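You operate a simulated robot arm through the tools that you are given. There is no shell and no other tool. Be economical: measure what you need, move in short steps, check, and stop when the job is done.

The job below is to be done with a simulated two-armed robot. You get a single attempt, and the scene is never put back.

Task
Hold the white tub on the top of the mixing bench steady with one hand, lift the purple stub out of it with the other and set it down on the top of the mixing bench. Set down upright: purple stub.

Only the result counts: the job must be done as asked and must still hold three seconds after the hand-in. Knocking over, shifting, dropping, spilling or breaking anything else fails it.

Robot
Two 7-joint arms with two-finger grippers on one trunk, on a base that drives. Base frame: it is fixed to the floor where the robot stands at the start and does not move with it; the origin is under the middle of the robot, x ahead of it, y to its left, z up; the surface under the hand at the start is at about z = 800. Readings come in mm, degrees, newtons and seconds.
The left shoulder is at the start at [93, 161, 940], the right one opposite. With the tool pointing down near the work surface each hand reaches from about 300 to 780 mm from the robot's upright axis, wherever it stands, measured 20 degrees to its own side. Places, roughly: top of the mixing bench [500, -500, 800]. Payload 2.45 kg a hand.
Tool frame (each hand has its own): the origin (TCP) lies between the finger pads and is the grasp point; the fingertips stand 26 mm ahead of it; z points along the fingers, y is the line along which they close. Largest opening 96 mm; the body of the gripper starts 69 mm behind the TCP.
Orientation is told as [roll, pitch, yaw] about the base's x, y, z axes, in that order, counted from this pose: with the fingers straight down and closing along the base's y, the tool's x points along the base's -x, its y along +y and its z along -z.

Tools
- The arms move only by the tool play_rows. It takes "left_rows", "right_rows" or both (then of equal length, played together; a hand with none holds still); each is a list of rows, each a list of 7 numbers: the opening, from 0 (shut) to 1 (fully open), then the shift along the tool's x, y, z in mm, then the turn, a rotation vector about the tool's x, y, z in degrees. In form: [[claw, x, y, z, ax, ay, az], ...]. A call has 1 to 10 rows; each row shifts and turns the commanded pose from where the row before left it, along the tool's axes as they then stand. Rows are played at 5 a second. More than 50 mm and 8.6 degrees between two rows, or a gripper value outside its range, and nothing of the call is played. A pose out of reach is approached as far as the arm can. The call stops where the force on the tool passes 40 N (or 10 N more than at its start, if that is more) or the arm is blocked; 0.2 s more then pass. Each finger halts on what it meets, pressing with about 22 N; the grip force reading is that of the motor and also rises with nothing between the fingers. The clock runs only during rows and for 0.2 s after the last one: add rows that do not move to give the fingers time. The reply holds the time, the measured pose of the TCP, the force on the tool along the base axes, the opening and the grip force, in the units named above and with some noise, with the torque about the TCP (base axes, N m) and any sound that the robot's microphone picked up.
- Cameras (640 x 400 px; columns grow to the right, rows downward): "scene" is now at [267.3, -19.1, 1396.2]; the picture's right is [-0.25, -0.97, 0.00], its down [-0.78, 0.20, -0.59] and it looks along [0.57, -0.15, -0.81] (base axes); focal length 253 px, centre (320, 200). "left" rides on the left gripper at [82, -4, -98] in its tool frame; the picture's right is [0.04, 1.00, 0.00], its down [-0.73, 0.03, -0.68] and it looks along [-0.68, 0.03, 0.73] (tool axes); focal length 256 px, centre (320, 200). "right" rides on the right gripper at [82, 3, -98] in its tool frame; the picture's right is [-0.04, 1.00, 0.00], its down [-0.73, -0.03, -0.68] and it looks along [-0.68, -0.03, 0.73] (tool axes); focal length 256 px, centre (320, 200).
- snapshot(camera): a new picture of that camera. The clock stands still meanwhile.
- lift_body(by): slides the trunk up (or, below 0, down) by that many mm; the arms and the scene camera ride with it, the base frame stays. It gives what a move gives, with no picture.
- drive_base(legs): drives the robot by 1 to 6 legs, each [ahead, left, turn to the left] in mm, mm and degrees, along the robot's own axes; the way and the turn of a leg run together, so that a leg with both is an arc; at most 1500 mm and 180 degrees a leg. The arms and the cameras ride along, it lands a little off, and it stops where it bumps. It gives what a move gives.
- aim_head(pan, tilt): turns the head with the scene camera to pan (to the left, within 120 degrees either way) and tilt (down, from -29 to 69), counted from straight ahead of the robot. It gives what a move gives.
- probe_pixels(camera, pixels): for up to 12 pixels [column, row] of the newest picture of that camera ("zoom" is the newest enlarged one), the place [x, y, z] in the base frame of the surface seen there, good to about 2 mm. The clock stands still meanwhile.
- inspect(camera, box): a new picture of the part [left, top, right, bottom] of that camera's present view, enlarged. The clock stands still meanwhile.
- sign_off(): hands the job in; it is judged then, once.

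Keep the steps short. Do not move on a guess: measure, check each grasp and each placing, and mend mistakes. In all there are 80 turns and 62 pictures (those below and enlarged ones count). Leave the grippers open and the arms clear of the work at the hand-in unless told otherwise, and finish with a single line.

The tools are called after ">>>" as name(argument=value, ...) on one line, values as JSON. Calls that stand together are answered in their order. play_rows: Moves the arms, as the interface text tells. Its arguments: {"type":"object","properties":{"left_rows":{"type":"array","items":{"type":"array","items":{"type":"number"}}},"right_rows":{"type":"array","items":{"type":"array","items":{"type":"number"}}}},"required":[]} The other tools are called the same way: lift_body (by) slides the trunk up or down; drive_base (legs) drives the base; aim_head (pan, tilt) turns the head that bears the scene camera; snapshot (camera) takes a picture; probe_pixels (camera, pixels) gives the place of the surface under pixels of a picture; inspect (camera, box) takes an enlarged picture of a part of a camera's view; sign_off () hands the job in.

At the start:

```text
time_s: 0.0
left_ee_pos: [444.4, 86.0, 1047.5]
left_tool_rot: [0.0, 0.1, 0.0]
left_wrist_force: [0.3, 0.1, -0.3]
left_moment: [0.02, 0.03, -0.01]
left_grip_width: 96.2
left_finger_force: 0.1
right_ee_pos: [517.9, -285.0, 1148.6]
right_tool_rot: [0.1, 0.0, 0.1]
right_wrist_force: [0.0, 0.0, 0.2]
right_moment: [0.0, 0.05, 0.0]
right_grip_width: 96.0
right_finger_force: 0.1
trunk travel left (down, up): [-115.0, 452.0]
robot x, y, heading: [-3.4, -1.9, -0.3]
head pan, tilt: [-14.4, 53.5]
```

scene: 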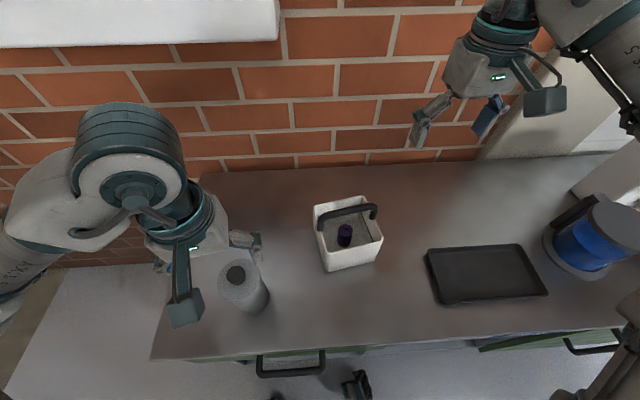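
right: 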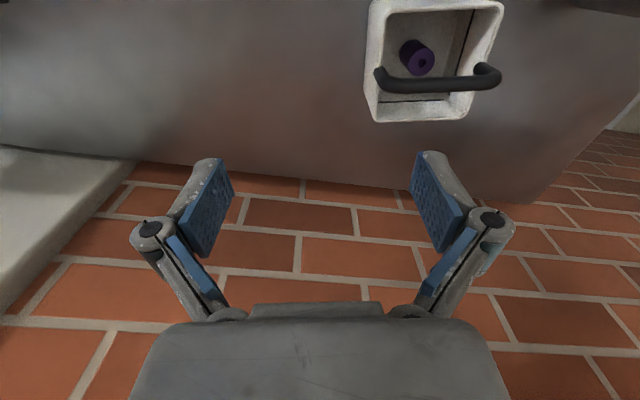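
left: 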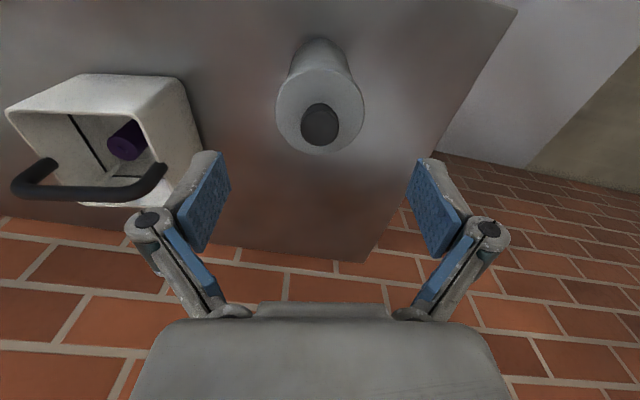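

I see the white tub at about (347,232) in the scene with the purple stub inside, and a handle over it. I'll enlarge that region first.

>>> inspect(camera="scene", box=[290, 180, 410, 280])

>>> probe_pixels(camera="scene", pixels=[[316, 206], [366, 197], [382, 239], [327, 271], [375, 264], [344, 229], [345, 242], [345, 211], [375, 210], [322, 222], [300, 260], [400, 230]])

```text
4.00 times, centred on (350, 230) of scene
```

zoom: 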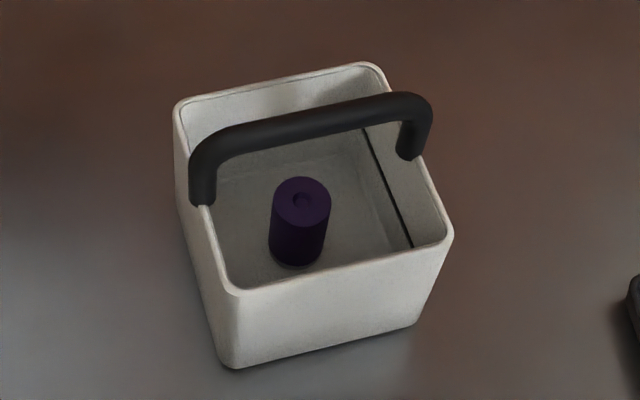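

```text
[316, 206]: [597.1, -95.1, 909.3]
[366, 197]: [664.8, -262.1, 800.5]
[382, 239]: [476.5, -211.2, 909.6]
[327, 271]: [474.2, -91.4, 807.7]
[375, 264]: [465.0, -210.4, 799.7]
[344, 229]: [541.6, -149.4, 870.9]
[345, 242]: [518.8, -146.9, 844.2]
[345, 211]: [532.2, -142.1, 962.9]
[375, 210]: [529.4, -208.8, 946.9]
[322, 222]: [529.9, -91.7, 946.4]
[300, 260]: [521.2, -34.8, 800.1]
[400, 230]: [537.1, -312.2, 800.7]
```

The tub rim is near z 910, the handle runs along y at x≈530, z≈960. Now I'll measure the stub and rim edges finely in the enlarged picture.

>>> probe_pixels(camera="zoom", pixels=[[274, 200], [328, 203], [301, 180], [301, 222], [300, 255], [192, 108], [375, 66], [447, 234], [240, 293], [207, 215], [420, 165], [345, 283]])

>>> probe_pixels(camera="zoom", pixels=[[310, 105], [310, 138], [198, 170], [425, 110], [230, 132], [400, 98], [300, 165], [255, 265], [350, 240], [370, 200], [285, 82], [403, 150]])

```text
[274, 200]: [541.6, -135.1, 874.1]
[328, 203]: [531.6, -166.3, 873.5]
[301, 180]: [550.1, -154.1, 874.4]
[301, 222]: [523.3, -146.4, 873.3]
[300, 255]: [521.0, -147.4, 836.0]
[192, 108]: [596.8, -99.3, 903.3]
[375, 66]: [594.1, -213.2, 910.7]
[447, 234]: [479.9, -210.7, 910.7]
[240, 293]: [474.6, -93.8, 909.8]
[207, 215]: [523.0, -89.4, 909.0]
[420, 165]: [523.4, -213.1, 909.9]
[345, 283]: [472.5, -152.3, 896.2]
```

```text
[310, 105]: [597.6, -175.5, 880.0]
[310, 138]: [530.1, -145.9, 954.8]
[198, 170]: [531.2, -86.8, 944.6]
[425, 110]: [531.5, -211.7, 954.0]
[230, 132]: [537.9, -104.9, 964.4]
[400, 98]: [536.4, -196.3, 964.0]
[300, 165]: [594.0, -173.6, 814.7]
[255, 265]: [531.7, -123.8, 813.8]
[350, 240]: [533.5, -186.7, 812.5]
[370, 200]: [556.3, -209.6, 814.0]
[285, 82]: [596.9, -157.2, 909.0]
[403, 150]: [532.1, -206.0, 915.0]
```

The stub (≈30 mm wide, centre ≈(537,-150), top 874) stands directly beneath the handle bar. A vertical grasp would foul the bar, so the right hand must lean in from the robot's side. The left hand can grip the handle's left upright at (≈532,-90). I'll measure the bottle, the tray and the upright now.

>>> probe_pixels(camera="scene", pixels=[[236, 272], [245, 300], [268, 300], [220, 290], [428, 250], [440, 303], [520, 245], [545, 295], [425, 275], [410, 270], [400, 300], [237, 240]])

>>> inspect(camera="left", box=[0, 60, 220, 220])

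```text
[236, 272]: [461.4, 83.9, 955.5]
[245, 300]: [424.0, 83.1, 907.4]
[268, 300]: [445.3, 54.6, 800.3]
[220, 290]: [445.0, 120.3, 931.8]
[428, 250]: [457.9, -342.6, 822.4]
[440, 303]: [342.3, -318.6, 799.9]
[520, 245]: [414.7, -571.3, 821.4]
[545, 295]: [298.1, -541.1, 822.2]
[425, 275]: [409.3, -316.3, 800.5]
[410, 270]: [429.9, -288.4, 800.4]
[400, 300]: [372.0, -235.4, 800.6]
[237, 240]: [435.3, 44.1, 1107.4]
```

```text
2.50 times, centred on (110, 140) of left
```

zoom: 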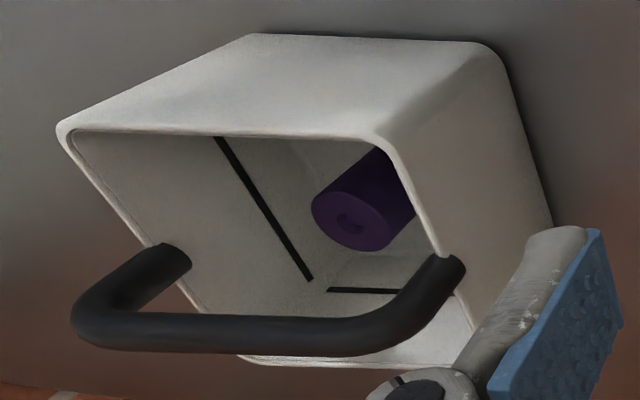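

The bottle stands at about (455,85) with its top near z 955, and the tray starts at y≈-320. Plan:
- The left hand yaws -90 and leans about 35° from the left, to grip the handle's left upright.
- The right hand pitches about 20° and takes the stub from the front.

First I'll move and turn both hands high up, clear of everything.

>>> play_rows(left_rows=[[1, -22, -12, -13, 0, 0, 0], [1, -22, -12, -13, 0, 0, 0], [1, -22, -12, -13, 0, 0, 0], [1, -23, -12, -13, 0, 0, 0], [1, 0, 0, 0, 0, 0, 8.5], [1, 0, 0, 0, 0, 0, 8.5], [1, 0, 0, 0, 0, 0, 8.5], [1, 0, 0, 0, 0, 0, 8.5], [1, 0, 0, 0, 0, 0, 8.5], [1, 0, 0, 0, 0, 0, 8.5]], right_rows=[[0.8, 0, 0, 0, 0, -7, 0], [0.58, 0, 0, 0, 0, -7, 0], [0.58, 0, 0, 0, 0, -7, 0], [0.58, 0, 0, 0, 0, 0, 0], [0.58, 0, 0, 0, 0, 0, 0], [0.58, 0, 0, 0, 0, 0, 0], [0.58, 0, 0, 0, 0, 0, 0], [0.58, 0, 0, 0, 0, 0, 0], [0.58, 0, 0, 0, 0, 0, 0], [0.58, 0, 0, 0, 0, 0, 0]])

```text
time_s: 2.2
left_ee_pos: [525.8, 38.6, 1099.9]
left_tool_rot: [0.1, -0.3, -50.9]
left_wrist_force: [-0.1, 0.2, -1.0]
left_moment: [-0.01, 0.04, 0.0]
left_grip_width: 95.7
left_finger_force: 0.1
left hand out of reach, approached as far as the arm can: row 10
right_ee_pos: [513.7, -286.4, 1150.4]
right_tool_rot: [0.2, -21.1, -0.2]
right_wrist_force: [0.6, -0.5, 0.0]
right_moment: [0.02, 0.02, 0.01]
right_grip_width: 55.7
right_finger_force: 0.1
trunk travel left (down, up): [-115.0, 452.0]
robot x, y, heading: [0.5, 0.7, 0.2]
head pan, tilt: [-14.4, 53.5]
```

The left wrist stops near yaw -51. A handle upright is round, so a diagonal approach works equally well. At yaw -51 with a 40° lean, I estimate that the hand clears both the bottle and the right hand. I'll lean it now where it is and check that it can get there.

>>> play_rows(left_rows=[[0.8, 0, 0, 0, 0, -8, 0], [0.7, 0, 0, 0, 0, -8, 0], [0.7, 0, 0, 0, 0, -8, 0], [0.7, 0, 0, 0, 0, -8, 0], [0.7, 0, 0, 0, 0, -8, 0], [0.7, 0, 0, 0, 0, 0, 0]])

>>> snapshot(camera="left")

>>> snapshot(camera="scene")

```text
time_s: 3.6
left_ee_pos: [524.2, 38.9, 1101.4]
left_tool_rot: [0.2, -40.2, -51.1]
left_wrist_force: [0.0, -0.7, 0.3]
left_moment: [0.03, -0.02, 0.0]
left_grip_width: 67.1
left_finger_force: 0.1
right_ee_pos: [512.1, -286.2, 1150.7]
right_tool_rot: [0.1, -21.1, -0.1]
right_wrist_force: [-0.6, 0.4, -0.4]
right_moment: [0.01, 0.04, 0.01]
right_grip_width: 55.8
right_finger_force: 0.1
trunk travel left (down, up): [-115.0, 452.0]
robot x, y, heading: [1.7, -1.5, 0.1]
head pan, tilt: [-14.4, 53.5]
```

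```text
56 pictures are left
```

left: 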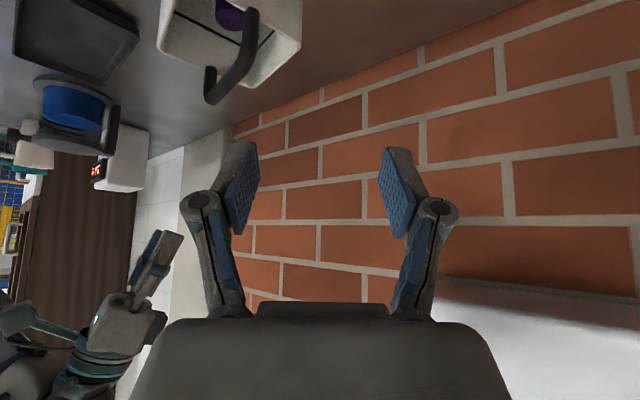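

```text
55 pictures are left
```

scene: 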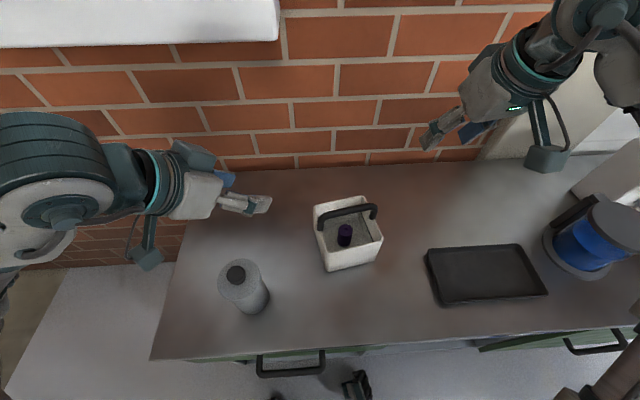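

The lean worked. Now I'll measure the handle's left upright from both views, and the bottle, which is unobstructed now.

>>> inspect(camera="scene", box=[300, 185, 396, 245])

>>> probe_pixels(camera="scene", pixels=[[236, 274], [222, 285], [262, 282], [245, 312], [269, 292], [240, 262]])

>>> probe_pixels(camera="left", pixels=[[212, 85], [206, 80], [217, 85], [211, 70], [211, 98], [235, 70], [250, 40], [220, 93]])

```text
6.67 times, centred on (348, 215) of scene
```

zoom: 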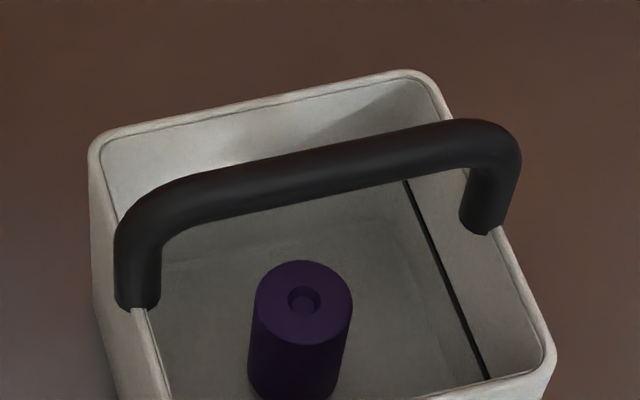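

```text
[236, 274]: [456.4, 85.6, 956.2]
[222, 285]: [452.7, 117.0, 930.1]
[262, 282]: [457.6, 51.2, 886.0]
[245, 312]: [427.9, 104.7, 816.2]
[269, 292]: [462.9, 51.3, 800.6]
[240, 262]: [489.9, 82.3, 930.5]
```

```text
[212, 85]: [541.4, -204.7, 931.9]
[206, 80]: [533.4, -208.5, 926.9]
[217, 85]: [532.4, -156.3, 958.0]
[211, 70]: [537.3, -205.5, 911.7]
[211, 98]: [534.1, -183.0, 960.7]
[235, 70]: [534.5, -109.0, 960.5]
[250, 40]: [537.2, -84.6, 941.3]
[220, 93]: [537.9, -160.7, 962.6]
```

Now I'll probe the edges and face of the left upright in this enlargement.

>>> probe_pixels(camera="zoom", pixels=[[118, 270], [138, 270], [157, 270], [138, 295], [138, 240], [138, 308], [160, 200], [280, 165], [280, 185], [280, 205], [150, 185], [200, 175]])

```text
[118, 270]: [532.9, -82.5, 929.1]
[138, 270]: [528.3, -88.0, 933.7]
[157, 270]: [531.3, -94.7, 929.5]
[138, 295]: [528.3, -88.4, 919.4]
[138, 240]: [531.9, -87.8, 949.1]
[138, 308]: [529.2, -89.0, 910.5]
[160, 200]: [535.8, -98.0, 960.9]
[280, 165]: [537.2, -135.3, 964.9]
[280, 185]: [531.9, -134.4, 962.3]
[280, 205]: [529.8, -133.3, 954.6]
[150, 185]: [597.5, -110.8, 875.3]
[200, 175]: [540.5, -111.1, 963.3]
```

The upright has a radius of about 7 mm and its centre is at about (536,-89), spanning z 910–950. I'll move the left hand to a standoff 80 mm back along its axis, with the fingers about 58 mm open.

>>> play_rows(left_rows=[[0.6, 5.1, -17.8, 27.7, 0, 0, 0], [0.6, 5.1, -17.8, 27.7, 0, 0, 0], [0.6, 5.1, -17.8, 27.7, 0, 0, 0], [0.6, 5.2, -17.9, 27.6, 0, 0, 0], [0.6, 0, 0, 0, 0, 0, 0]])

>>> snapshot(camera="left")

```text
time_s: 4.8
left_ee_pos: [504.8, -48.7, 1001.3]
left_tool_rot: [0.3, -40.0, -51.3]
left_wrist_force: [-0.4, -0.2, 0.6]
left_moment: [0.02, 0.0, -0.01]
left_grip_width: 57.5
left_finger_force: 0.1
right_ee_pos: [512.0, -284.6, 1150.1]
right_tool_rot: [0.1, -21.2, 0.0]
right_wrist_force: [0.6, -0.5, -0.6]
right_moment: [0.0, -0.03, 0.02]
right_grip_width: 55.9
right_finger_force: 0.1
trunk travel left (down, up): [-115.0, 452.0]
robot x, y, heading: [-0.5, 1.5, 0.0]
head pan, tilt: [-14.4, 53.5]
```

```text
53 pictures are left
```

left: 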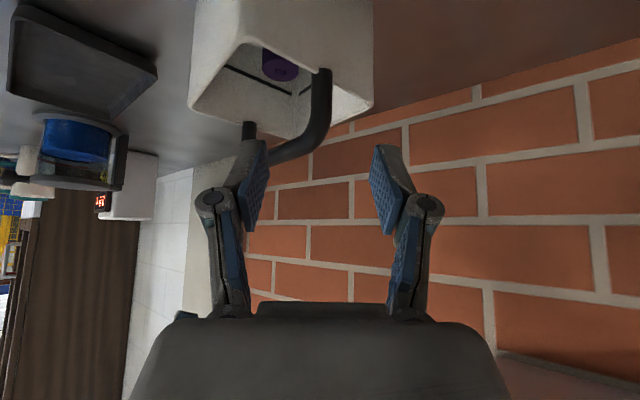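

The upright (column ≈321) lines up with the middle of the jaws (≈318). I'll advance about two thirds of the way and look again.

>>> play_rows(left_rows=[[0.6, 1.7, -0.3, 25, 0, 0, 0], [0.6, 1.7, -0.3, 25, 0, 0, 0], [0.6, 0, 0, 0, 0, 0, 0]])

>>> inspect(camera="left", box=[180, 60, 440, 240])

```text
time_s: 5.6
left_ee_pos: [523.2, -71.9, 959.4]
left_tool_rot: [0.3, -40.2, -51.2]
left_wrist_force: [0.3, -1.1, 0.3]
left_moment: [0.0, 0.03, -0.01]
left_grip_width: 57.7
left_finger_force: 0.1
right_ee_pos: [512.2, -285.3, 1151.0]
right_tool_rot: [0.1, -21.4, -0.1]
right_wrist_force: [-1.0, 0.3, 0.5]
right_moment: [0.0, 0.03, -0.01]
right_grip_width: 55.7
right_finger_force: 0.0
trunk travel left (down, up): [-115.0, 452.0]
robot x, y, heading: [2.7, -2.8, -0.3]
head pan, tilt: [-14.4, 53.5]
```

```text
2.22 times, centred on (310, 150) of left
```

zoom: 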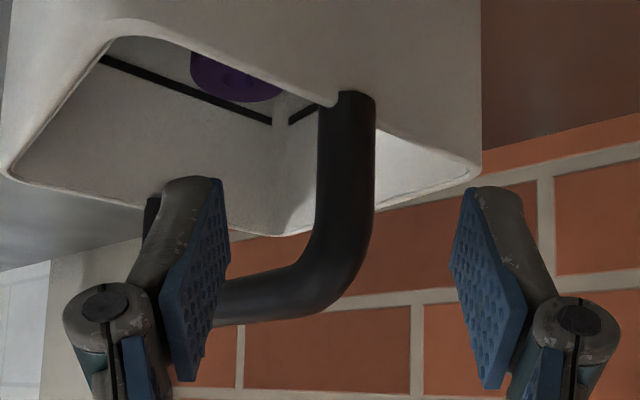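

The upright sits centred between the pads (zoom column 346, pads at 225 and 455). I'll check its position once here.

>>> probe_pixels(camera="zoom", pixels=[[346, 150], [324, 150], [370, 150], [346, 200], [346, 98], [340, 240], [225, 230], [460, 230]])

```text
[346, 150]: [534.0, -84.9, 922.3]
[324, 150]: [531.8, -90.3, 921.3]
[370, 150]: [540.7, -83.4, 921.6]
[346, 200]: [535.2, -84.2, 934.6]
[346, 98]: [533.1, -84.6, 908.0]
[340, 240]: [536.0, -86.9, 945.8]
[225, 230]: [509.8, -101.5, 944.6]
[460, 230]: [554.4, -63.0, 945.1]
```

The rod is at y_tool ≈ 0, so it is exactly centred. I'll advance the last 25 mm and then close in stages.

>>> play_rows(left_rows=[[0.6, 0.4, 0, 12.4, 0, 0, 0], [0.6, 0.4, 0, 12.3, 0, 0, 0], [0.4, 0, 0, 0, 0, 0, 0], [0.3, 0, 0, 0, 0, 0, 0], [0.22, 0, 0, 0, 0, 0, 0]])

>>> inspect(camera="left", box=[180, 60, 440, 240])

```text
time_s: 6.8
left_ee_pos: [533.2, -83.7, 941.7]
left_tool_rot: [0.3, -40.1, -51.1]
left_wrist_force: [0.1, 0.2, 0.0]
left_moment: [0.03, 0.01, 0.01]
left_grip_width: 21.4
left_finger_force: 0.3
right_ee_pos: [512.8, -286.2, 1149.5]
right_tool_rot: [0.1, -21.2, -0.1]
right_wrist_force: [0.3, 0.0, -0.4]
right_moment: [0.0, 0.01, 0.0]
right_grip_width: 55.9
right_finger_force: 0.1
trunk travel left (down, up): [-115.0, 452.0]
robot x, y, heading: [3.0, 1.5, 0.2]
head pan, tilt: [-14.4, 53.5]
```

```text
2.22 times, centred on (310, 150) of left
```

zoom: 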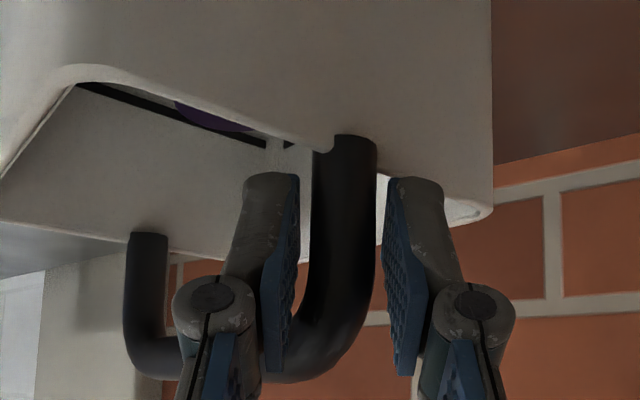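

The rod is about 0.8 mm right of centre. I'll shift that much and close.

>>> play_rows(left_rows=[[0.2, 0, 0.8, 0, 0, 0, 0], [0.16, 0, 0, 0, 0, 0, 0], [0.12, 0, 0, 0, 0, 0, 0], [0.05, 0, 0, 0, 0, 0, 0], [0, 0, 0, 0, 0, 0, 0], [0, 0, 0, 0, 0, 0, 0]])

>>> inspect(camera="scene", box=[270, 170, 430, 290])

```text
time_s: 8.2
left_ee_pos: [535.2, -85.6, 941.2]
left_tool_rot: [0.3, -40.2, -51.1]
left_wrist_force: [2.4, -1.3, 2.1]
left_moment: [0.22, -0.76, -0.09]
left_grip_width: 17.5
left_finger_force: 22.7
right_ee_pos: [511.7, -285.0, 1150.5]
right_tool_rot: [0.2, -21.2, -0.1]
right_wrist_force: [-0.4, 0.3, -0.2]
right_moment: [-0.02, 0.01, 0.01]
right_grip_width: 55.7
right_finger_force: 0.0
trunk travel left (down, up): [-115.0, 452.0]
robot x, y, heading: [1.0, -1.2, 0.1]
head pan, tilt: [-14.4, 53.5]
```

```text
3.33 times, centred on (350, 230) of scene
```

zoom: 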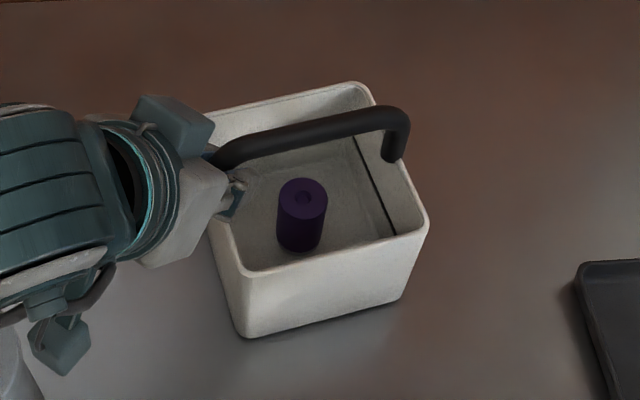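

The grip holds at 17.5 mm and 22.7 N, and the tub stayed in place. Now I'll re-measure the stub, the bar and the rim.

>>> probe_pixels(camera="zoom", pixels=[[280, 195], [325, 198], [303, 181], [303, 214], [300, 230], [300, 244], [300, 155], [424, 215], [250, 265], [310, 130], [220, 195], [335, 258]])

```text
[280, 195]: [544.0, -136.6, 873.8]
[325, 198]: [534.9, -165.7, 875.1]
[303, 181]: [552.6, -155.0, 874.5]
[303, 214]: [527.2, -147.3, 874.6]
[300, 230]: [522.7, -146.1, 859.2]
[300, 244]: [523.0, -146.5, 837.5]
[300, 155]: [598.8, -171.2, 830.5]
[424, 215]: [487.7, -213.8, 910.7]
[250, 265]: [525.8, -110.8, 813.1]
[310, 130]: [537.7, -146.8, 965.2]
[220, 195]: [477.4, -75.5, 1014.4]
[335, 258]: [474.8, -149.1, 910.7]
```

The stub centre is (538.5,-151), with its top at 874.5. I'll bring the right hand to a standoff about 167 mm back along its 21° leaning axis, narrowed to about 45 mm opening.

>>> play_rows(right_rows=[[0.47, 15.5, 26.8, 21.9, 0, 0, 0], [0.47, 15.5, 26.8, 21.9, 0, 0, 0], [0.47, 15.5, 26.8, 21.9, 0, 0, 0], [0.47, 15.5, 26.8, 21.9, 0, 0, 0], [0.47, 15.4, 26.8, 21.9, 0, 0, 0], [0.47, 0, 0, 0, 0, 0, 0]])

>>> snapshot(camera="right")

>>> snapshot(camera="scene")

```text
time_s: 9.6
left_ee_pos: [534.8, -84.2, 941.1]
left_tool_rot: [0.3, -40.0, -51.2]
left_wrist_force: [0.0, -0.4, 3.2]
left_moment: [0.35, -0.62, -0.03]
left_grip_width: 17.2
left_finger_force: 22.5
right_ee_pos: [478.7, -150.1, 1020.3]
right_tool_rot: [0.1, -21.2, -0.1]
right_wrist_force: [-0.7, 0.1, 0.6]
right_moment: [0.02, 0.0, -0.01]
right_grip_width: 45.2
right_finger_force: 0.1
trunk travel left (down, up): [-115.0, 452.0]
robot x, y, heading: [1.2, 1.5, 0.0]
head pan, tilt: [-14.4, 53.5]
```

```text
49 pictures are left
```

right: 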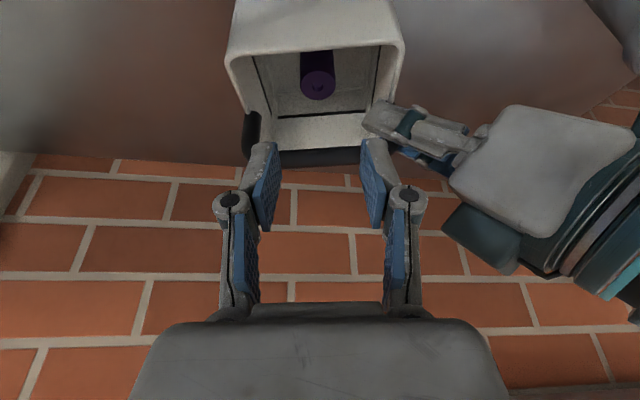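

```text
48 pictures are left
```

scene: 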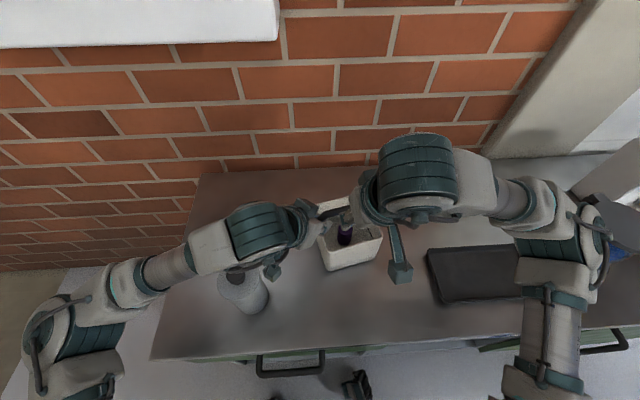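

The stub (column 317) sits on the right hand's midline (≈318). Before going down I'll probe the nearest parts of the left hand for clearance.

>>> probe_pixels(camera="right", pixels=[[368, 120], [452, 182], [446, 226], [505, 272], [400, 112], [520, 108], [317, 88], [305, 80], [331, 80], [230, 60]])

```text
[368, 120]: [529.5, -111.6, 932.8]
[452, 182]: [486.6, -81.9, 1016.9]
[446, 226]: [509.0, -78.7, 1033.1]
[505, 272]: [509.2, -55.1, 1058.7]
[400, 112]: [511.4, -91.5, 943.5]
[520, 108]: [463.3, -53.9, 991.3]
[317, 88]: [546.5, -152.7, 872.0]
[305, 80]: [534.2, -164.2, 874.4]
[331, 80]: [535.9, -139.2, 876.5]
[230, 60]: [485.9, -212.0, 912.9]
```

The left fingertip at (529,-112,933) would leave only about 3 mm beside the right gripper's body at a 21° lean. At 32° with TCP z≈870 the gap grows to about 13 mm, and about 25 mm to the bar. I'll tilt 11° more and move onto the new axis, 120 mm back.

>>> play_rows(right_rows=[[0.47, 0, 0, 0, 0, -5.5, 0], [0.47, 0, 0, 0, 0, -5.5, 0], [0.47, 15.1, -0.4, 18.9, 0, 0, 0], [0.47, 15.1, -0.4, 18.8, 0, 0, 0], [0.47, 0, 0, 0, 0, 0, 0]])

>>> snapshot(camera="right")

```text
time_s: 10.8
left_ee_pos: [533.8, -83.3, 940.7]
left_tool_rot: [0.3, -40.1, -51.2]
left_wrist_force: [-0.4, -1.6, 3.3]
left_moment: [0.22, -0.6, -0.11]
left_grip_width: 17.2
left_finger_force: 22.6
right_ee_pos: [474.1, -152.3, 975.0]
right_tool_rot: [0.1, -32.3, -0.1]
right_wrist_force: [0.0, 0.3, -1.1]
right_moment: [0.04, 0.02, 0.01]
right_grip_width: 45.1
right_finger_force: 0.0
trunk travel left (down, up): [-115.0, 452.0]
robot x, y, heading: [0.4, 0.0, -0.2]
head pan, tilt: [-14.4, 53.5]
```

```text
47 pictures are left
```

right: 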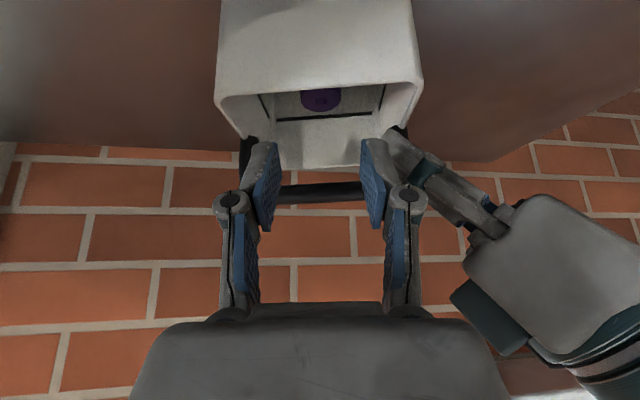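

The stub is at column 320, still on the midline (≈320), and the bar lies ahead and above. I'll advance 75 mm along the axis and look.

>>> play_rows(right_rows=[[0.47, 0.6, 0.4, 25, 0, 0, 0], [0.47, 0.6, 0.3, 25, 0, 0, 0], [0.47, 0.6, 0.3, 25, 0, 0, 0], [0.47, 0, 0, 0, 0, 0, 0]])

>>> snapshot(camera="right")

>>> inspect(camera="scene", box=[260, 160, 420, 280])

```text
time_s: 11.8
left_ee_pos: [535.0, -84.0, 941.2]
left_tool_rot: [0.3, -40.1, -51.2]
left_wrist_force: [-0.8, -0.4, 4.1]
left_moment: [0.26, -0.54, -0.08]
left_grip_width: 16.8
left_finger_force: 21.6
right_ee_pos: [510.7, -150.0, 910.8]
right_tool_rot: [0.2, -32.3, -0.1]
right_wrist_force: [0.4, 0.6, -0.4]
right_moment: [-0.02, -0.03, 0.02]
right_grip_width: 45.1
right_finger_force: 0.2
trunk travel left (down, up): [-115.0, 452.0]
robot x, y, heading: [-0.9, -0.2, -0.1]
head pan, tilt: [-14.4, 53.5]
```

```text
46 pictures are left
```

right: 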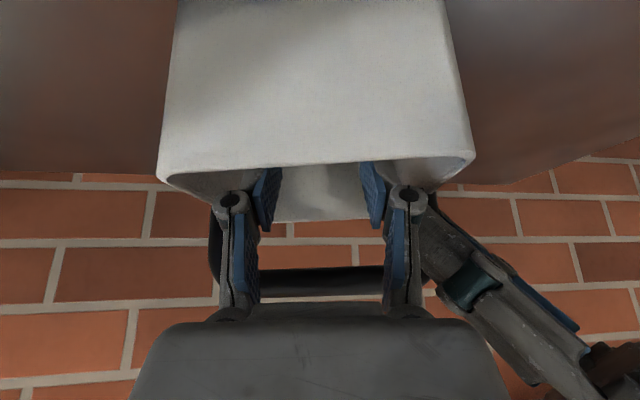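

```text
3.33 times, centred on (340, 220) of scene
```

zoom: 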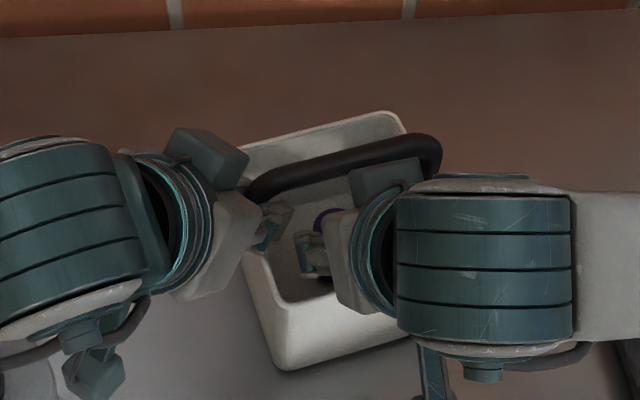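

The right gripper has a teal box on its far side, at zoom (385,180), that comes near the handle bar. I'll measure where it is before going further.

>>> probe_pixels(camera="zoom", pixels=[[350, 178], [352, 200], [420, 162], [385, 175], [355, 172], [400, 165], [340, 172], [345, 225], [330, 250], [435, 150]])

```text
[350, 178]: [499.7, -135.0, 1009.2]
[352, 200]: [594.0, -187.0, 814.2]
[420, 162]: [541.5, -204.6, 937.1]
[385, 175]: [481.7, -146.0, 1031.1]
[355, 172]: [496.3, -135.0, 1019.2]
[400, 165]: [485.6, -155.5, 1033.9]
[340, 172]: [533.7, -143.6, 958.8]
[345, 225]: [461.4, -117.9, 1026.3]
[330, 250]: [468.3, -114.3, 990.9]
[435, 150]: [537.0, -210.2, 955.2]
```

The box reaches about 46 mm on the far side, starting about 84 mm behind the TCP, so at 32° it would graze the bar. At 40° it passes under with about 8 mm clear, and the front rim still has about 13 mm. I'll back off 20 mm, tilt 7.7° more and realign.

>>> play_rows(right_rows=[[0.47, 0, 0, -20, 0, 0, 0], [0.47, 0, 0, 0, 0, -4, 0], [0.47, 0, 0, 0, 0, -3.7, 0], [0.47, 9, -0.5, 0, 0, 0, 0], [0.47, 0, 0, 15, 0, 0, 0], [0.47, 0, 0, 15, 0, 0, 0], [0.47, 0, 0, 0, 0, 0, 0]])

>>> inspect(camera="scene", box=[260, 160, 420, 280])

>>> snapshot(camera="left")

```text
time_s: 13.4
left_ee_pos: [533.8, -84.8, 940.5]
left_tool_rot: [0.3, -40.1, -51.3]
left_wrist_force: [-0.7, -0.2, 2.0]
left_moment: [0.33, -0.55, -0.12]
left_grip_width: 17.3
left_finger_force: 22.5
right_ee_pos: [512.4, -150.5, 895.6]
right_tool_rot: [0.2, -40.1, 0.0]
right_wrist_force: [-0.4, -0.1, 0.1]
right_moment: [-0.05, 0.03, 0.0]
right_grip_width: 45.5
right_finger_force: 0.0
trunk travel left (down, up): [-115.0, 452.0]
robot x, y, heading: [-0.3, -0.5, 0.1]
head pan, tilt: [-14.4, 53.5]
```

```text
3.33 times, centred on (340, 220) of scene
```

zoom: 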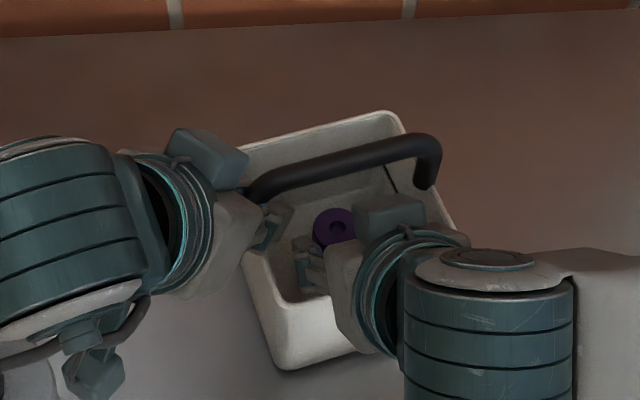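

```text
43 pictures are left
```

left: 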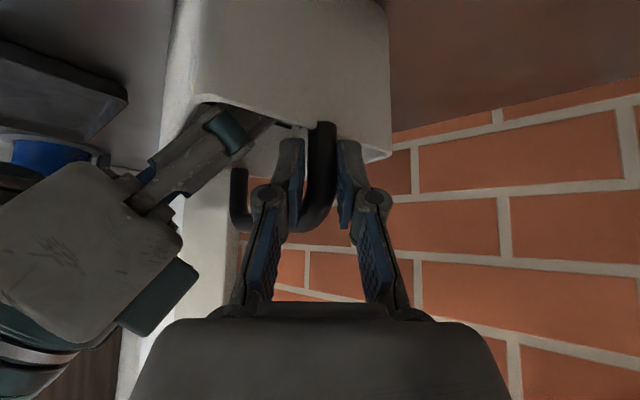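

There's good space under the bar now. I'll advance 22 mm more and check in the left view, which shows this from the side.

>>> play_rows(right_rows=[[0.47, -0.6, 0, 11, 0, 0, 0], [0.47, -0.6, 0, 11, 0, 0, 0], [0.47, 0, 0, 0, 0, 0, 0]])

>>> inspect(camera="left", box=[60, 40, 380, 240])

>>> inspect(camera="scene", box=[290, 180, 410, 270])

```text
time_s: 14.2
left_ee_pos: [535.0, -84.4, 940.5]
left_tool_rot: [0.2, -40.0, -51.0]
left_wrist_force: [-0.7, -0.7, 2.2]
left_moment: [0.27, -0.51, -0.05]
left_grip_width: 16.8
left_finger_force: 22.0
right_ee_pos: [529.0, -150.6, 881.2]
right_tool_rot: [0.1, -39.9, 0.0]
right_wrist_force: [-0.2, -0.5, -0.6]
right_moment: [0.0, -0.01, 0.0]
right_grip_width: 45.1
right_finger_force: 0.0
trunk travel left (down, up): [-115.0, 452.0]
robot x, y, heading: [1.0, -2.3, -0.1]
head pan, tilt: [-14.4, 53.5]
```

```text
2.00 times, centred on (220, 140) of left
```

zoom: 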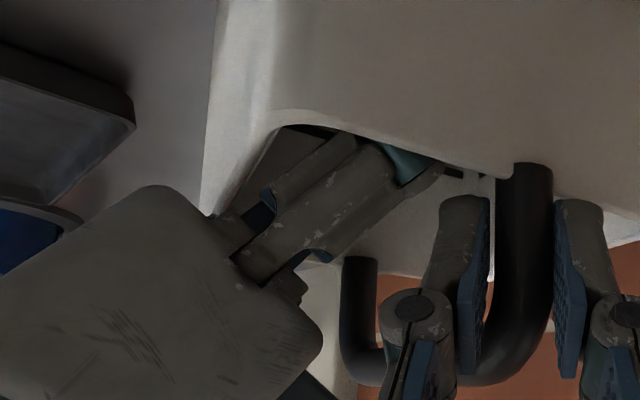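

```text
4.44 times, centred on (350, 225) of scene
```

zoom: 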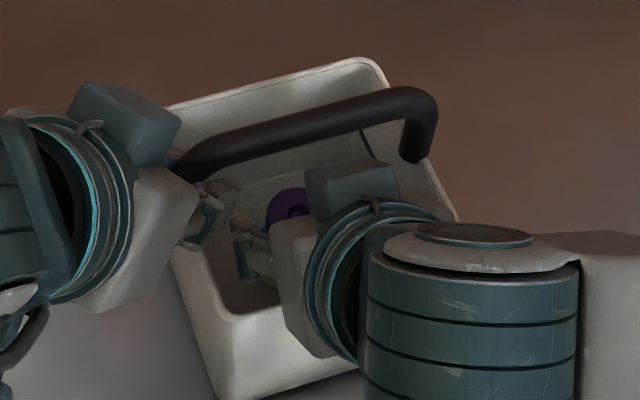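

The body passes a few mm above the front rim. I'll advance the final 11 mm to TCP ≈(536,-151,872) and then close in stages.

>>> play_rows(right_rows=[[0.47, 0.2, 0, 6, 0, 0, 0], [0.47, 0.2, 0, 5.5, 0, 0, 0], [0.42, 0, 0, 0, 0, 0, 0], [0.36, 0, 0, 0, 0, 0, 0], [0.32, 0, 0, 0, 0, 0, 0], [0.25, 0, 0, 0, 0, 0, 0], [0.1, 0, 0, 0, 0, 0, 0], [0.0, 0, 0, 0, 0, 0, 0], [0.0, 0, 0, 0, 0, 0, 0]])

>>> snapshot(camera="right")

>>> inspect(camera="scene", box=[290, 180, 410, 270])

```text
time_s: 16.2
left_ee_pos: [534.4, -83.6, 941.0]
left_tool_rot: [0.3, -40.1, -51.1]
left_wrist_force: [-0.4, -0.1, 0.6]
left_moment: [0.52, -0.42, -0.09]
left_grip_width: 16.9
left_finger_force: 21.4
right_ee_pos: [537.0, -150.8, 871.0]
right_tool_rot: [0.2, -40.0, -0.1]
right_wrist_force: [-0.6, -1.4, 1.9]
right_moment: [-0.08, 0.08, 0.04]
right_grip_width: 34.2
right_finger_force: 22.2
trunk travel left (down, up): [-115.0, 452.0]
robot x, y, heading: [-1.7, 7.5, -0.0]
head pan, tilt: [-14.4, 53.5]
```

```text
40 pictures are left
```

right: 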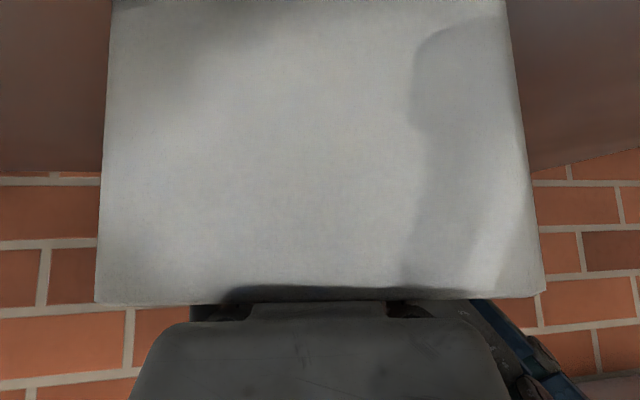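

```text
4.44 times, centred on (350, 225) of scene
```

zoom: 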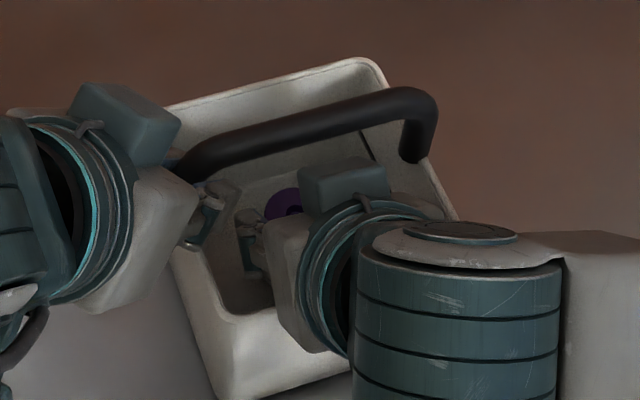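

The stub is gripped at 34 mm and 22 N. Now I'll lift 2 mm, then retract about 51 mm along the tool axis. That route keeps the stub between the front wall and the bar.

>>> play_rows(right_rows=[[0, -1.3, 0, -1.5, 0, 0, 0], [0, 0, 0, -10, 0, 0, 0], [0, 0, 0, -10, 0, 0, 0], [0, 0, -1, -10, 0, 0, 0], [0, 0, -1, -10, 0, 0, 0], [0, 0, -2, -10, 0, 0, 0], [0, 0, 0, 0, 0, 0, 0]])

>>> inspect(camera="scene", box=[290, 180, 410, 270])

>>> snapshot(camera="left")

```text
time_s: 17.8
left_ee_pos: [534.6, -83.5, 941.0]
left_tool_rot: [0.3, -40.0, -51.1]
left_wrist_force: [1.3, -0.6, 3.8]
left_moment: [0.16, -0.57, 0.0]
left_grip_width: 16.8
left_finger_force: 22.0
right_ee_pos: [504.1, -157.6, 910.6]
right_tool_rot: [0.0, -39.9, -0.1]
right_wrist_force: [-0.8, 0.1, -3.4]
right_moment: [-0.01, 0.02, 0.02]
right_grip_width: 33.9
right_finger_force: 21.6
trunk travel left (down, up): [-115.0, 452.0]
robot x, y, heading: [2.1, -2.6, 0.1]
head pan, tilt: [-14.4, 53.5]
```

```text
4.44 times, centred on (350, 225) of scene
```

zoom: 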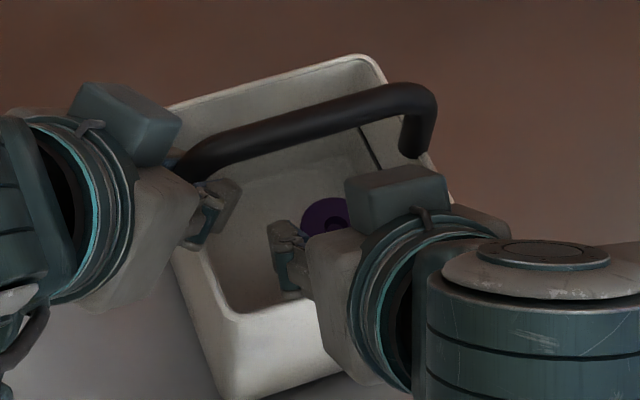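

```text
37 pictures are left
```

left: 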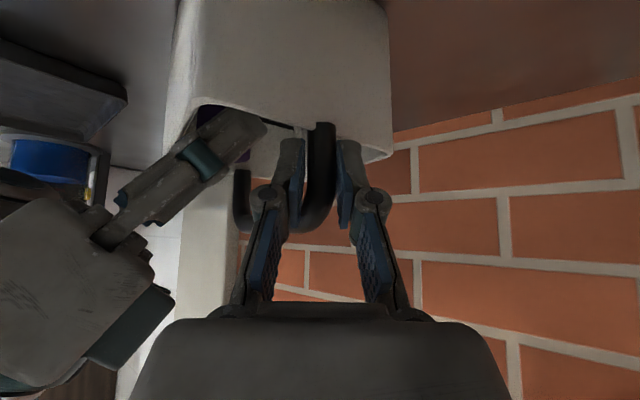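

The stub came along (weight ≈3 N) and the tub hasn't moved. Next is straight up 80 mm, drifting slightly away from the left hand.

>>> play_rows(right_rows=[[0, -6.5, 0, -7.7, 0, 0, 0], [0, -6.5, 0, -7.7, 0, 0, 0], [0, -9.7, -2, -11.5, 0, 0, 0], [0, -9.7, -2, -11.5, 0, 0, 0], [0, -9.7, -2, -11.5, 0, 0, 0], [0, -9.7, -2, -11.5, 0, 0, 0], [0, 0, 0, 0, 0, 0, 0]])

>>> snapshot(camera="right")

>>> snapshot(camera="left")

>>> snapshot(camera="scene")

```text
time_s: 19.4
left_ee_pos: [535.3, -83.9, 940.6]
left_tool_rot: [0.4, -40.1, -51.1]
left_wrist_force: [0.7, -0.5, 4.5]
left_moment: [0.09, -0.51, -0.04]
left_grip_width: 16.3
left_finger_force: 22.1
right_ee_pos: [503.8, -165.3, 989.2]
right_tool_rot: [0.1, -40.0, -0.1]
right_wrist_force: [-0.1, -0.3, -3.8]
right_moment: [-0.01, 0.0, 0.01]
right_grip_width: 34.1
right_finger_force: 21.7
trunk travel left (down, up): [-115.0, 452.0]
robot x, y, heading: [-1.0, -2.4, -0.0]
head pan, tilt: [-14.4, 53.5]
```

```text
36 pictures are left
```

right: 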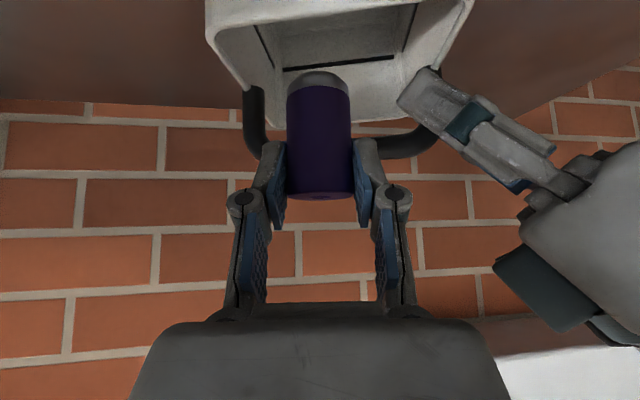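

```text
35 pictures are left
```

left: 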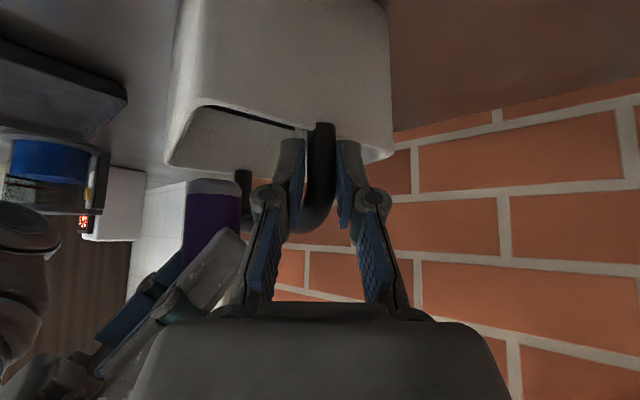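

```text
34 pictures are left
```

scene: 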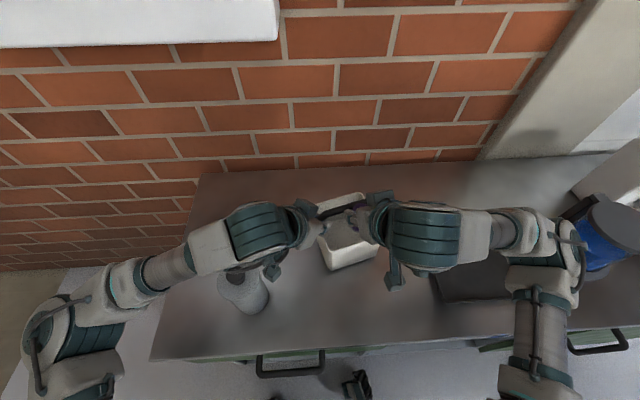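

The stub is out and above the rim. I'll measure its tilt and bottom height from the right view.

>>> probe_pixels(camera="right", pixels=[[320, 100], [320, 130], [320, 160], [320, 182], [320, 75], [318, 88], [292, 130], [348, 130], [320, 194], [290, 190], [352, 190]])

```text
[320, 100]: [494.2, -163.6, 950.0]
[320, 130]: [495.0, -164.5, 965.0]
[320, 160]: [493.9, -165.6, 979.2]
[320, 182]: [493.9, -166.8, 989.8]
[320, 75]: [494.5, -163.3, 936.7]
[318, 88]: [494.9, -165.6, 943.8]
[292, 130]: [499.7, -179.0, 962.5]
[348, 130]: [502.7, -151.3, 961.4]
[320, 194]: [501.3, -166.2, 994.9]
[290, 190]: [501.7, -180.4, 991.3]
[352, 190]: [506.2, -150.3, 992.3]
```

The stub hangs upright (its face is at constant x≈494) with its bottom about 57 mm below the TCP. The bench is at z 800.3, so release should be at TCP z≈857.5. I'll raise 15 mm and carry it sideways to y≈-290, where the bench is free between tub and tray.

>>> play_rows(right_rows=[[0, -9.6, 0, -11.5, 0, 0, 0], [0, 0, -25, 0, 0, 0, 0], [0, 0, -25, 0, 0, 0, 0], [0, 0, -25, 0, 0, 0, 0], [0, 0, -25, 0, 0, 0, 0], [0, 0, -25, 0, 0, 0, 0], [0, 0, 0, 0, 0, 0, 0]])

>>> snapshot(camera="right")

```text
time_s: 21.0
left_ee_pos: [534.8, -84.1, 940.8]
left_tool_rot: [0.2, -40.1, -51.1]
left_wrist_force: [1.0, -0.8, 3.5]
left_moment: [-0.06, -0.44, -0.14]
left_grip_width: 16.3
left_finger_force: 22.1
right_ee_pos: [504.2, -289.3, 1005.3]
right_tool_rot: [0.1, -39.9, -0.1]
right_wrist_force: [0.2, 0.4, -3.7]
right_moment: [-0.04, 0.01, -0.02]
right_grip_width: 34.1
right_finger_force: 22.2
trunk travel left (down, up): [-115.0, 452.0]
robot x, y, heading: [0.3, -1.1, -0.1]
head pan, tilt: [-14.4, 53.5]
```

```text
33 pictures are left
```

right: 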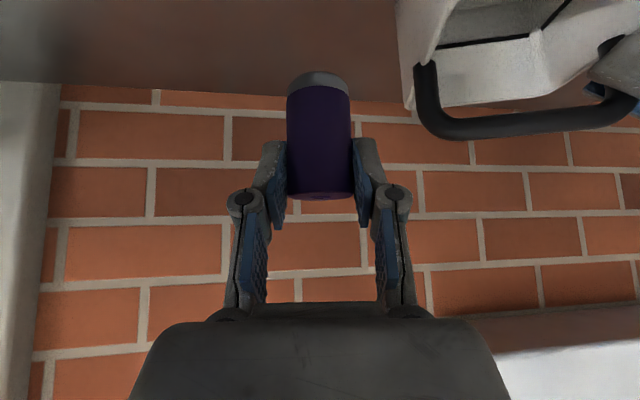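

The path below is free. I'll descend 130 mm to about 17 mm above the bench and check.

>>> play_rows(right_rows=[[0, 16.7, 0, 19.9, 0, 0, 0], [0, 16.7, 0, 19.9, 0, 0, 0], [0, 16.7, 0, 19.9, 0, 0, 0], [0, 16.7, 0, 19.9, 0, 0, 0], [0, 16.7, 0, 19.9, 0, 0, 0], [0, 0, 0, 0, 0, 0, 0]])

>>> snapshot(camera="right")

>>> snapshot(camera="left")

```text
time_s: 22.4
left_ee_pos: [533.9, -83.9, 941.0]
left_tool_rot: [0.3, -40.0, -51.1]
left_wrist_force: [0.3, 0.2, 3.4]
left_moment: [0.13, -0.38, -0.01]
left_grip_width: 16.3
left_finger_force: 21.9
right_ee_pos: [503.0, -288.2, 876.0]
right_tool_rot: [0.1, -39.9, -0.1]
right_wrist_force: [0.5, -0.3, -3.6]
right_moment: [-0.01, 0.04, 0.02]
right_grip_width: 34.3
right_finger_force: 22.1
trunk travel left (down, up): [-115.0, 452.0]
robot x, y, heading: [3.3, -1.2, 0.1]
head pan, tilt: [-14.4, 53.5]
```

```text
32 pictures are left
```

right: 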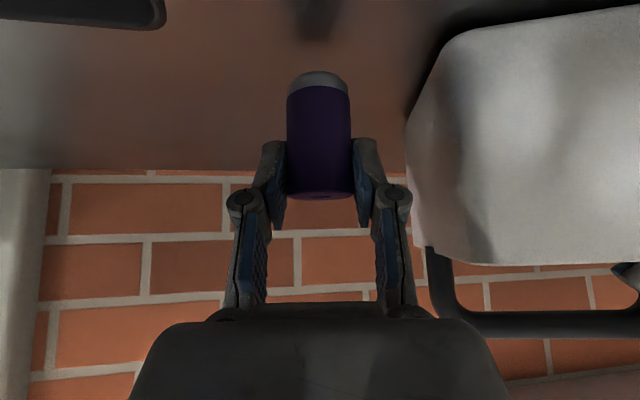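

```text
31 pictures are left
```

left: 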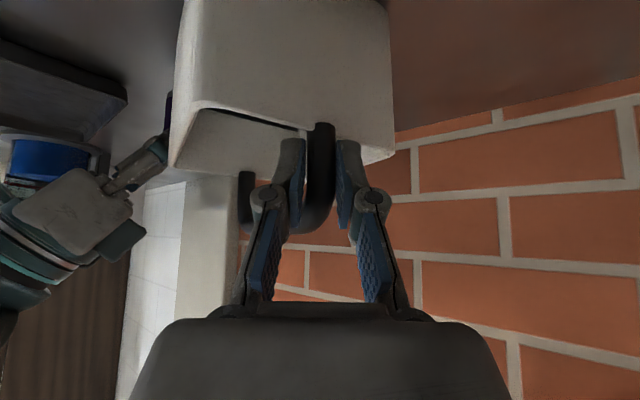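

Next I'll probe the bottom edge, then descend slowly.

>>> probe_pixels(camera="right", pixels=[[320, 73], [320, 71], [320, 80], [320, 66], [320, 60]])

>>> play_rows(right_rows=[[0, 2.6, 0, 3.1, 0, 0, 0], [0, 2.6, 0, 3.1, 0, 0, 0], [0, 1.9, 0, 2.3, 0, 0, 0], [0, 1.3, 0, 1.5, 0, 0, 0], [0, 0, 0, 0, 0, 0, 0]])

```text
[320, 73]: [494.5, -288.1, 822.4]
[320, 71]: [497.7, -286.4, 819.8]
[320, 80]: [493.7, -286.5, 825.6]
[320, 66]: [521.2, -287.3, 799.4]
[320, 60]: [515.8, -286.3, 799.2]
```

```text
time_s: 23.6
left_ee_pos: [535.3, -84.2, 942.1]
left_tool_rot: [0.2, -40.2, -51.0]
left_wrist_force: [0.0, -1.6, 3.6]
left_moment: [-0.02, -0.42, -0.1]
left_grip_width: 16.2
left_finger_force: 22.0
right_ee_pos: [505.4, -288.6, 864.0]
right_tool_rot: [0.2, -40.0, -0.2]
right_wrist_force: [-0.1, -0.5, -4.3]
right_moment: [0.0, 0.06, 0.02]
right_grip_width: 34.1
right_finger_force: 21.6
trunk travel left (down, up): [-115.0, 452.0]
robot x, y, heading: [-2.7, 2.7, -0.3]
head pan, tilt: [-14.4, 53.5]
```

The bottom is about 7 mm above the bench. I'll lower 5 mm, then continue in 1 mm steps watching the force.

>>> play_rows(right_rows=[[0, 1.3, 0, 1.5, 0, 0, 0], [0, 1.3, 0, 1.5, 0, 0, 0], [0, 0.6, 0, 0.8, 0, 0, 0], [0, 0, 0, 0, 0, 0, 0]])

>>> play_rows(right_rows=[[0, 0.6, 0, 0.8, 0, 0, 0], [0, 0, 0, 0, 0, 0, 0]])

>>> play_rows(right_rows=[[0, 0.6, 0, 0.8, 0, 0, 0], [0, 0, 0, 0, 0, 0, 0]])

>>> inspect(camera="right", box=[240, 30, 400, 130])

```text
time_s: 24.6
left_ee_pos: [534.2, -84.7, 942.1]
left_tool_rot: [0.3, -40.1, -51.1]
left_wrist_force: [0.0, -1.4, 3.1]
left_moment: [0.03, -0.39, -0.1]
left_grip_width: 16.2
left_finger_force: 22.4
right_ee_pos: [506.3, -288.2, 858.8]
right_tool_rot: [0.1, -40.0, -0.2]
right_wrist_force: [0.3, -0.9, -3.6]
right_moment: [0.01, 0.03, 0.0]
right_grip_width: 34.1
right_finger_force: 22.4
trunk travel left (down, up): [-115.0, 452.0]
robot x, y, heading: [-1.4, 4.7, -0.0]
head pan, tilt: [-14.4, 53.5]
```

```text
time_s: 25.2
left_ee_pos: [533.8, -83.9, 941.8]
left_tool_rot: [0.2, -40.2, -51.1]
left_wrist_force: [1.0, -0.5, 1.9]
left_moment: [-0.02, -0.32, -0.09]
left_grip_width: 16.2
left_finger_force: 21.6
right_ee_pos: [504.6, -288.5, 857.4]
right_tool_rot: [0.2, -40.0, 0.0]
right_wrist_force: [0.2, 0.3, -1.4]
right_moment: [0.03, -0.04, 0.05]
right_grip_width: 34.2
right_finger_force: 21.4
trunk travel left (down, up): [-115.0, 452.0]
robot x, y, heading: [0.2, -1.5, 0.1]
head pan, tilt: [-14.4, 53.5]
```

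```text
time_s: 25.8
left_ee_pos: [534.7, -83.3, 940.0]
left_tool_rot: [0.3, -40.1, -51.1]
left_wrist_force: [0.6, 0.7, 0.4]
left_moment: [0.14, -0.22, -0.02]
left_grip_width: 16.1
left_finger_force: 22.1
right_ee_pos: [506.7, -287.6, 856.3]
right_tool_rot: [0.1, -40.2, -0.1]
right_wrist_force: [4.2, -0.3, 8.7]
right_moment: [0.0, -0.42, 0.0]
right_grip_width: 34.3
right_finger_force: 22.2
trunk travel left (down, up): [-115.0, 452.0]
robot x, y, heading: [1.7, -0.9, -0.1]
head pan, tilt: [-14.4, 53.5]
```

```text
4.00 times, centred on (320, 80) of right
```

zoom: 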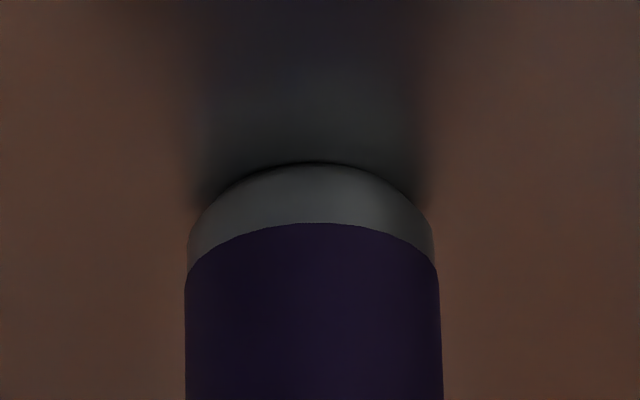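

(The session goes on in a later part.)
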